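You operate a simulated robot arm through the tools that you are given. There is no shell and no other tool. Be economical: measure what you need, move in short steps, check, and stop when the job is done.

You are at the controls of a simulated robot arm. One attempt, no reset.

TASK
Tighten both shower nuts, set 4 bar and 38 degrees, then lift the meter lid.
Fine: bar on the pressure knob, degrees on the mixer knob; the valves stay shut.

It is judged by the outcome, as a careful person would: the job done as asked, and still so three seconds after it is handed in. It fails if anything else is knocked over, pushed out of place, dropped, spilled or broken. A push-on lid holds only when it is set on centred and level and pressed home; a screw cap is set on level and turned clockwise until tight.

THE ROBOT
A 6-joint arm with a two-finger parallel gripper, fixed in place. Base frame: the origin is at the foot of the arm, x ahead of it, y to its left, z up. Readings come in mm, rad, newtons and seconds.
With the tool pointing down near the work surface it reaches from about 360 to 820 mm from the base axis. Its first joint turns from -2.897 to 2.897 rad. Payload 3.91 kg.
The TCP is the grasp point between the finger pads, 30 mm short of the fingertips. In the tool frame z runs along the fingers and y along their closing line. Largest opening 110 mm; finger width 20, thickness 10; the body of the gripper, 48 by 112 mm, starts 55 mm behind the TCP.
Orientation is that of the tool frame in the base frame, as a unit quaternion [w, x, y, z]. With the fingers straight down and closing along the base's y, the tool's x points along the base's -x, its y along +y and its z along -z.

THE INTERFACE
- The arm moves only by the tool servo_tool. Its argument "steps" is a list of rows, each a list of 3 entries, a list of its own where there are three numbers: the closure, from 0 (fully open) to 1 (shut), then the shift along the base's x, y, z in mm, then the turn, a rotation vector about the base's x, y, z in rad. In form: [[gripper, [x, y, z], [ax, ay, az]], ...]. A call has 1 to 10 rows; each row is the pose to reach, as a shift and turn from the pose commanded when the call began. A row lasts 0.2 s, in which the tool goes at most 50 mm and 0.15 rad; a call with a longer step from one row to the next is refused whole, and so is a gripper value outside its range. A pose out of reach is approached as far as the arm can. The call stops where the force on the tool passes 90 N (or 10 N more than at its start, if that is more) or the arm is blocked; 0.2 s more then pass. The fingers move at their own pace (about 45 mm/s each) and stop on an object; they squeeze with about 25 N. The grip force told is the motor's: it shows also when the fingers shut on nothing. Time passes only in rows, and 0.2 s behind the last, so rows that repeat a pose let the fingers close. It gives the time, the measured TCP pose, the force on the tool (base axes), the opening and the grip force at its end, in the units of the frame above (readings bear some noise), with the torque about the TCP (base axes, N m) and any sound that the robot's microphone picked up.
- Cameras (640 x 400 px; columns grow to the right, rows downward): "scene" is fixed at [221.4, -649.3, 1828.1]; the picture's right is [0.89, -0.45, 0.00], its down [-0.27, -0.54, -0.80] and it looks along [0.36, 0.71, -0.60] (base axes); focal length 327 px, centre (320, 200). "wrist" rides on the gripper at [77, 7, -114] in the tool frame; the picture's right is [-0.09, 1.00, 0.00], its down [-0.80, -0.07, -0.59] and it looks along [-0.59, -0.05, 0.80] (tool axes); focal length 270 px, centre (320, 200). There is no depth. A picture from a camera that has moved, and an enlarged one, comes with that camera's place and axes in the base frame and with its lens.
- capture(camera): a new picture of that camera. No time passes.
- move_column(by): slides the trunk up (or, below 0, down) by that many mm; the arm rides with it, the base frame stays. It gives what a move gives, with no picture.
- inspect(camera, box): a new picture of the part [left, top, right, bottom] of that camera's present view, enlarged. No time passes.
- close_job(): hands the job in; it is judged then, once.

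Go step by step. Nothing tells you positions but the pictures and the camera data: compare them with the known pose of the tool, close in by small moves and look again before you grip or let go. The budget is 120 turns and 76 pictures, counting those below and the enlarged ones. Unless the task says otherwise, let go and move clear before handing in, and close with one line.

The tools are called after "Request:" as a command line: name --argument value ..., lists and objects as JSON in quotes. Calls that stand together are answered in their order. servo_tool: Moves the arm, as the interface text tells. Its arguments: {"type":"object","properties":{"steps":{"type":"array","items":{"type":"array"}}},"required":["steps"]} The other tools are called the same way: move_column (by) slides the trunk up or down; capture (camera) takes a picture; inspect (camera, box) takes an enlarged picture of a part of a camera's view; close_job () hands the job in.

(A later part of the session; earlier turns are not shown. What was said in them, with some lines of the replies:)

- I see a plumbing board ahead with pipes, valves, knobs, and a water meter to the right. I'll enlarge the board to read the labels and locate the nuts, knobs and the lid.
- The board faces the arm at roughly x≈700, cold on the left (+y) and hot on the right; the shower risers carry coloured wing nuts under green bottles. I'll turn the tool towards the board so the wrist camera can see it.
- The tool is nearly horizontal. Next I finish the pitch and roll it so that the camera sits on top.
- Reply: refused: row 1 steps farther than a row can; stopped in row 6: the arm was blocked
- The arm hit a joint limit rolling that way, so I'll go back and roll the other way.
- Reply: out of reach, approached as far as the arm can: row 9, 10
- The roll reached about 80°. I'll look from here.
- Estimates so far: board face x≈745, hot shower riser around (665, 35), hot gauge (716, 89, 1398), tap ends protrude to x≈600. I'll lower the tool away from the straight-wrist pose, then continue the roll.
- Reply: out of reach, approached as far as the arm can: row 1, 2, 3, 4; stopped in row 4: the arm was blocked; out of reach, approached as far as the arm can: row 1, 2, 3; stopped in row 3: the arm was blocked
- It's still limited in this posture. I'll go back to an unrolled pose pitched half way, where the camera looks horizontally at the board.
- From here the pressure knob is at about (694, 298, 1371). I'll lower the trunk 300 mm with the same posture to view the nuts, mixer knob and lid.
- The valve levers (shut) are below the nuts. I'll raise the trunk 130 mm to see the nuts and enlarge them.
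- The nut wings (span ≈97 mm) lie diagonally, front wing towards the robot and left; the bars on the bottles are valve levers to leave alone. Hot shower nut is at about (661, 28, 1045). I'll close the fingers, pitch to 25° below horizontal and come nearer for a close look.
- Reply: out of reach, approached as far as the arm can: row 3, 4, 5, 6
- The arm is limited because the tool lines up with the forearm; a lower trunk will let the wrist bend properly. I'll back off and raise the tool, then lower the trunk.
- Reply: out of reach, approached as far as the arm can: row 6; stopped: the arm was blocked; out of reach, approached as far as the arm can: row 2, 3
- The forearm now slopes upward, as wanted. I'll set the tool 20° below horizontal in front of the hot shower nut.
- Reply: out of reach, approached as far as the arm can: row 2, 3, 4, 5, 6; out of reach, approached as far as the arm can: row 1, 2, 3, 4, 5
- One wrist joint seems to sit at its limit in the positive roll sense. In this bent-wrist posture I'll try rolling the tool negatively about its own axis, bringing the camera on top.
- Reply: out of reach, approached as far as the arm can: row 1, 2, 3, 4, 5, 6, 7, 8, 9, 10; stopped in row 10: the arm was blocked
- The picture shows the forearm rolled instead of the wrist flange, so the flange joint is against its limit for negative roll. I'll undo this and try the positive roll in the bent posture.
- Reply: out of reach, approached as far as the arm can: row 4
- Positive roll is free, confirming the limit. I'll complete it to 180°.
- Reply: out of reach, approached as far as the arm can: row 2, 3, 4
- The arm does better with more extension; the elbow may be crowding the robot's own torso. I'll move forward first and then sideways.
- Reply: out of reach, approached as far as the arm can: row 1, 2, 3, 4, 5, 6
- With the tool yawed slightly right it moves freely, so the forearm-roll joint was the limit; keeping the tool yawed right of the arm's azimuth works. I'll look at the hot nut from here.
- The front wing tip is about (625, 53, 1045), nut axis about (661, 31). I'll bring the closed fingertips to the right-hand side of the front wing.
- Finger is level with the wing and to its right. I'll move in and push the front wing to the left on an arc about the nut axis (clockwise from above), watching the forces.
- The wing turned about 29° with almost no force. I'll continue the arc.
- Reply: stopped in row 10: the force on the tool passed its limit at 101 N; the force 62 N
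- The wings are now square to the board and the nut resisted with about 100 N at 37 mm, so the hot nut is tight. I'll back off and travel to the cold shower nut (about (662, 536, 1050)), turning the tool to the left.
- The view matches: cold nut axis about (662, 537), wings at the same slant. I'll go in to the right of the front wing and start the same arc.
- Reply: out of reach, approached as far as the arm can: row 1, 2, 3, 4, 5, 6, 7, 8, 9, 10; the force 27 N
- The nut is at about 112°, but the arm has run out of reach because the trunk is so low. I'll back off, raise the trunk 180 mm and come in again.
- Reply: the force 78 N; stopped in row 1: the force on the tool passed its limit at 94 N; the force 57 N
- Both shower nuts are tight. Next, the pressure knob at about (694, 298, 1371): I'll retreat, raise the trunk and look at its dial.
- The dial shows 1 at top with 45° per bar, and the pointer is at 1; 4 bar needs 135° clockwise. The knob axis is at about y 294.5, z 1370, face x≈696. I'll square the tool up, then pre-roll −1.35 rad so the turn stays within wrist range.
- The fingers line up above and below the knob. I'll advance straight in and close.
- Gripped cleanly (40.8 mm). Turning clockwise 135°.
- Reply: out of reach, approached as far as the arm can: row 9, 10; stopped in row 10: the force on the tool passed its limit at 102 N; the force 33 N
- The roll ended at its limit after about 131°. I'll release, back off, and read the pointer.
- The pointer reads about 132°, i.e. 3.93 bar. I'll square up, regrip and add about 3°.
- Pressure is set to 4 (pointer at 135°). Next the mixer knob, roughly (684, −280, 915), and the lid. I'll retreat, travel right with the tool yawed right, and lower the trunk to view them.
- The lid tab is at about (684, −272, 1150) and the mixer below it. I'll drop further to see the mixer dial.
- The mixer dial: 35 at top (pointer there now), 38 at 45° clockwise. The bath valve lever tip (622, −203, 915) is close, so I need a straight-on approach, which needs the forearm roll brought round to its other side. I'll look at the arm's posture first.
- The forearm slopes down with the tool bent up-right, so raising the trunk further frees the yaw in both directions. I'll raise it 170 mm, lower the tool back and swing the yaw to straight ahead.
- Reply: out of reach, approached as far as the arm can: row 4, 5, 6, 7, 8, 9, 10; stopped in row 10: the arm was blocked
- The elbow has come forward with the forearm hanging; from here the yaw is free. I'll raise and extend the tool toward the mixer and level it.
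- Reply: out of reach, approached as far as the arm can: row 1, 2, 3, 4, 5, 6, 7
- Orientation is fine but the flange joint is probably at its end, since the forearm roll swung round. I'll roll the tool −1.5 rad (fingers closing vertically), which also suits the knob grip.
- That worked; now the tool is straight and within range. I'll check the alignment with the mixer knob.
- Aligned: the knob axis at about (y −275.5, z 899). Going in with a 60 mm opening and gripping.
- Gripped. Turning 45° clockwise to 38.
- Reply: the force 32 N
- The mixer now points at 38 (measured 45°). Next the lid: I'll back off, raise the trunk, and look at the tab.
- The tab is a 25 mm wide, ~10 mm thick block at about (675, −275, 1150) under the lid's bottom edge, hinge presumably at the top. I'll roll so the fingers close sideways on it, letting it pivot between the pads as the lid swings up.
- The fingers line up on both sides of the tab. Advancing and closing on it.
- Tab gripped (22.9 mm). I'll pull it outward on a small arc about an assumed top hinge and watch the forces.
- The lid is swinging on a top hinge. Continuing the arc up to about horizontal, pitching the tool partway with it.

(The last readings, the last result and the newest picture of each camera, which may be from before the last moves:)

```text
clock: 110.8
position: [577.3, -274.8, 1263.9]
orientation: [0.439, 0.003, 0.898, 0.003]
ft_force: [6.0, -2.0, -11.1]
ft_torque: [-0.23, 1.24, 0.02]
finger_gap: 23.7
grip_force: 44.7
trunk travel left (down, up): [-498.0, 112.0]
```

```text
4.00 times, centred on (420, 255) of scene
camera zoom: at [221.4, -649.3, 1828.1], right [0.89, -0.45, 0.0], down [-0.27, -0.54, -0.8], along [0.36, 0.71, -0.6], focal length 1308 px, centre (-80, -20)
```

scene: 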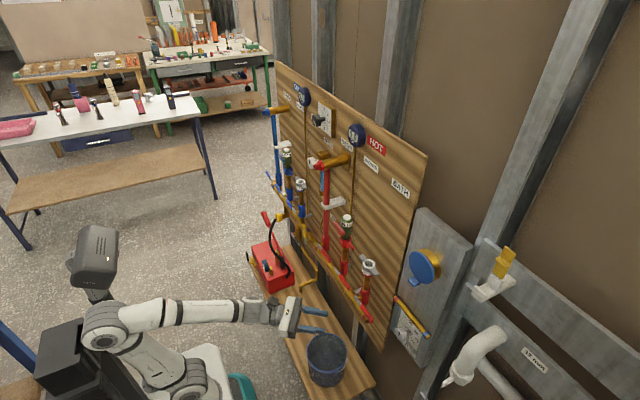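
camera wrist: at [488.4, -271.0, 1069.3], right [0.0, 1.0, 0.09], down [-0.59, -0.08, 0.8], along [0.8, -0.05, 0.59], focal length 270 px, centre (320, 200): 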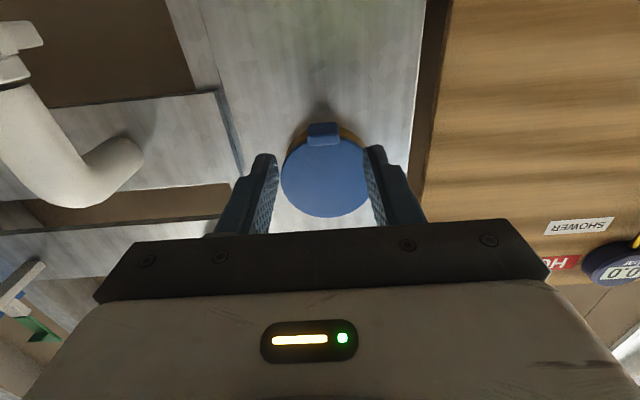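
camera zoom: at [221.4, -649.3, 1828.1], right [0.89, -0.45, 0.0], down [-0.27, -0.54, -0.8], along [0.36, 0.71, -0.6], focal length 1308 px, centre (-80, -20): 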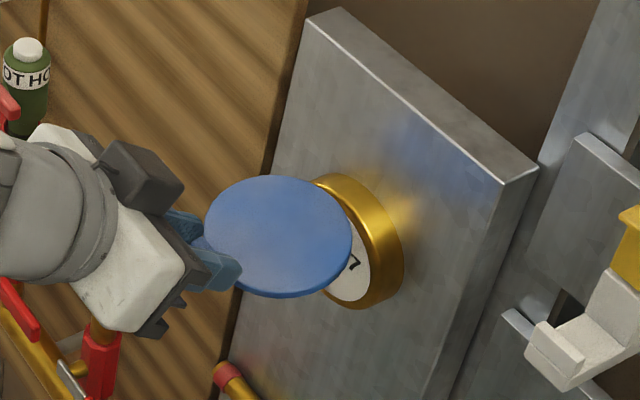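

The lid is up near horizontal. I'll carry it on past, watching for a stop.

Request:
servo_tool --steps '[[1, [1, 0, 12], [0, 0.05, 0]], [1, [3.2, 0, 23.8], [0, 0.1, 0]], [1, [6.5, 0, 35.4], [0, 0.15, 0]], [1, [11, 0, 46.7], [0, 0.2, 0]], [1, [16.7, 0, 57.4], [0, 0.25, 0]]]'

Request:
inspect --camera "scene" --box '[370, 205, 470, 305]'

```text
clock: 112.0
position: [595.6, -276.0, 1317.8]
orientation: [0.324, 0.004, 0.946, 0.005]
ft_force: [4.8, -5.6, -15.5]
ft_torque: [-0.15, 1.24, -0.02]
finger_gap: 23.8
grip_force: 45.0
trunk travel left (down, up): [-498.0, 112.0]
```

```text
4.00 times, centred on (420, 255) of scene
camera zoom: at [221.4, -649.3, 1828.1], right [0.89, -0.45, 0.0], down [-0.27, -0.54, -0.8], along [0.36, 0.71, -0.6], focal length 1308 px, centre (-80, -20)
```

zoom: 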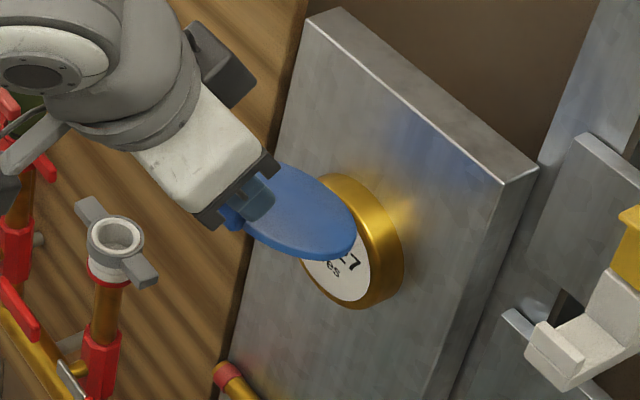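

Request:
servo_tool --steps '[[1, [6.6, 0, 10.2], [0, 0.05, 0]], [1, [14.3, 0, 19.7], [0, 0.1, 0]], [1, [22.9, 0, 28.3], [0, 0.15, 0]], [1, [32.3, 0, 36.1], [0, 0.2, 0]], [1, [42.4, 0, 43], [0, 0.25, 0]], [1, [53.2, 0, 48.8], [0, 0.3, 0]]]'

Request:
inspect --camera "scene" --box '[370, 195, 470, 295]'

```text
clock: 113.4
position: [643.3, -295.5, 1372.5]
orientation: [0.195, -0.003, 0.98, 0.044]
ft_force: [1.9, -0.4, -0.8]
ft_torque: [0.06, 0.04, -0.06]
finger_gap: 0.0
grip_force: 38.2
out of reach, approached as far as the arm can: row 4, 5, 6
trunk travel left (down, up): [-498.0, 112.0]
```

```text
4.00 times, centred on (420, 245) of scene
camera zoom: at [221.4, -649.3, 1828.1], right [0.89, -0.45, 0.0], down [-0.27, -0.54, -0.8], along [0.36, 0.71, -0.6], focal length 1308 px, centre (-80, 20)
```

zoom: 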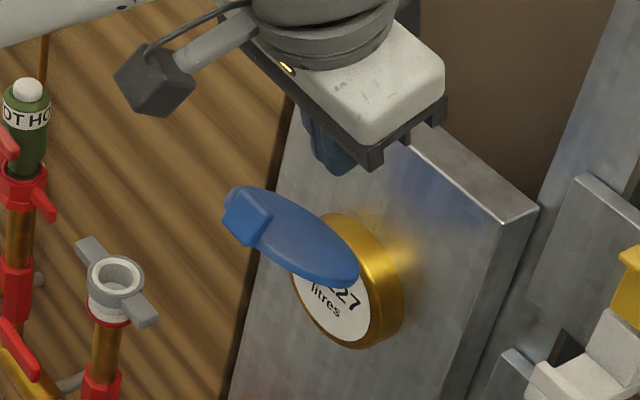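

The tab slipped free as the lid reached its stop, and the lid is standing open by itself. I'll move up and away, then check that it stays.

Request:
servo_tool --steps '[[1, [0, 0, 20], [0, 0, 0]], [1, [-20, 0, 45], [0, 0, 0]], [1, [-60, 0, 60], [0, 0, 0]], [1, [-105, 0, 60], [0, 0, 0]], [1, [-150, 0, 60], [0, 0, 0]], [1, [-195, 0, 60], [0, 0, 0]], [1, [-240, 10, 60], [0, 0, 0]], [1, [-240, 10, 60], [0, 0, 0]], [1, [-240, 10, 60], [0, 0, 0]]]'

Request:
capture --camera "scene"

Request:
inspect --camera "scene" --box '[370, 230, 450, 350]'

Request:
inspect --camera "scene" --box '[265, 90, 385, 260]'

```text
clock: 115.4
position: [399.4, -283.0, 1434.2]
orientation: [0.197, -0.004, 0.979, 0.042]
ft_force: [0.4, -0.4, 0.4]
ft_torque: [0.0, -0.02, -0.02]
finger_gap: 0.0
grip_force: 37.7
out of reach, approached as far as the arm can: row 1, 2
trunk travel left (down, up): [-498.0, 112.0]
```

```text
6 pictures are left
```

scene: 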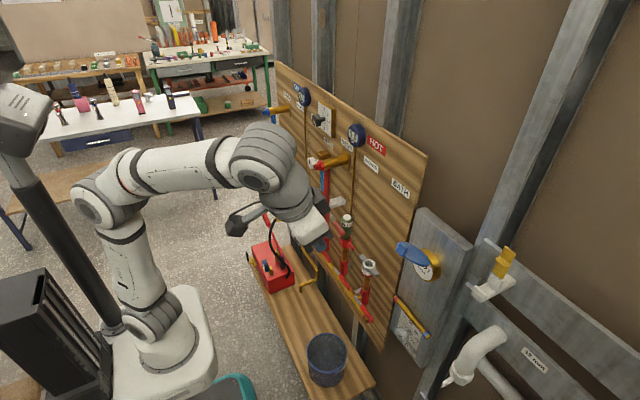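

```text
3.33 times, centred on (410, 290) of scene
camera zoom: at [221.4, -649.3, 1828.1], right [0.89, -0.45, 0.0], down [-0.27, -0.54, -0.8], along [0.36, 0.71, -0.6], focal length 1090 px, centre (20, -100)
```

zoom: 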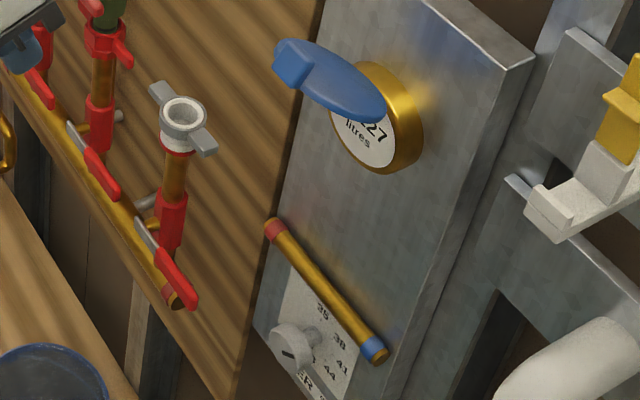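

```text
2.35 times, centred on (325, 175) of scene
camera zoom: at [221.4, -649.3, 1828.1], right [0.89, -0.45, 0.0], down [-0.27, -0.54, -0.8], along [0.36, 0.71, -0.6], focal length 770 px, centre (308, 259)
```

zoom: 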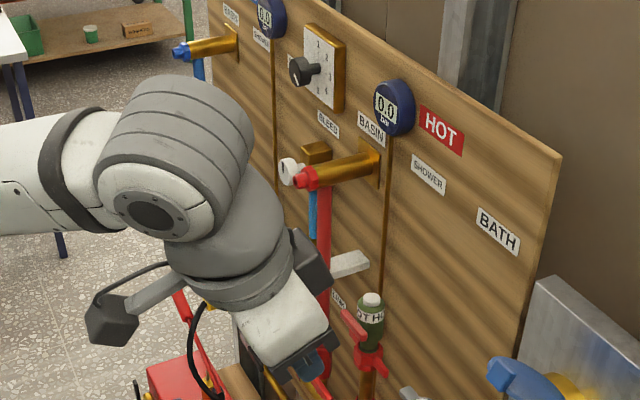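

The lid has stayed open since I let go. Both nuts sit tight, the knobs point at 4 and 38, the valve levers are as I found them, and the arm is clear, so I'm handing in.

Request:
close_job

```text
The job is handed in.
```

The job is handed in: both shower nuts are tight, pressure is at 4 bar, the mixer is at 38 °C, the meter lid is up, and I left the valves shut.
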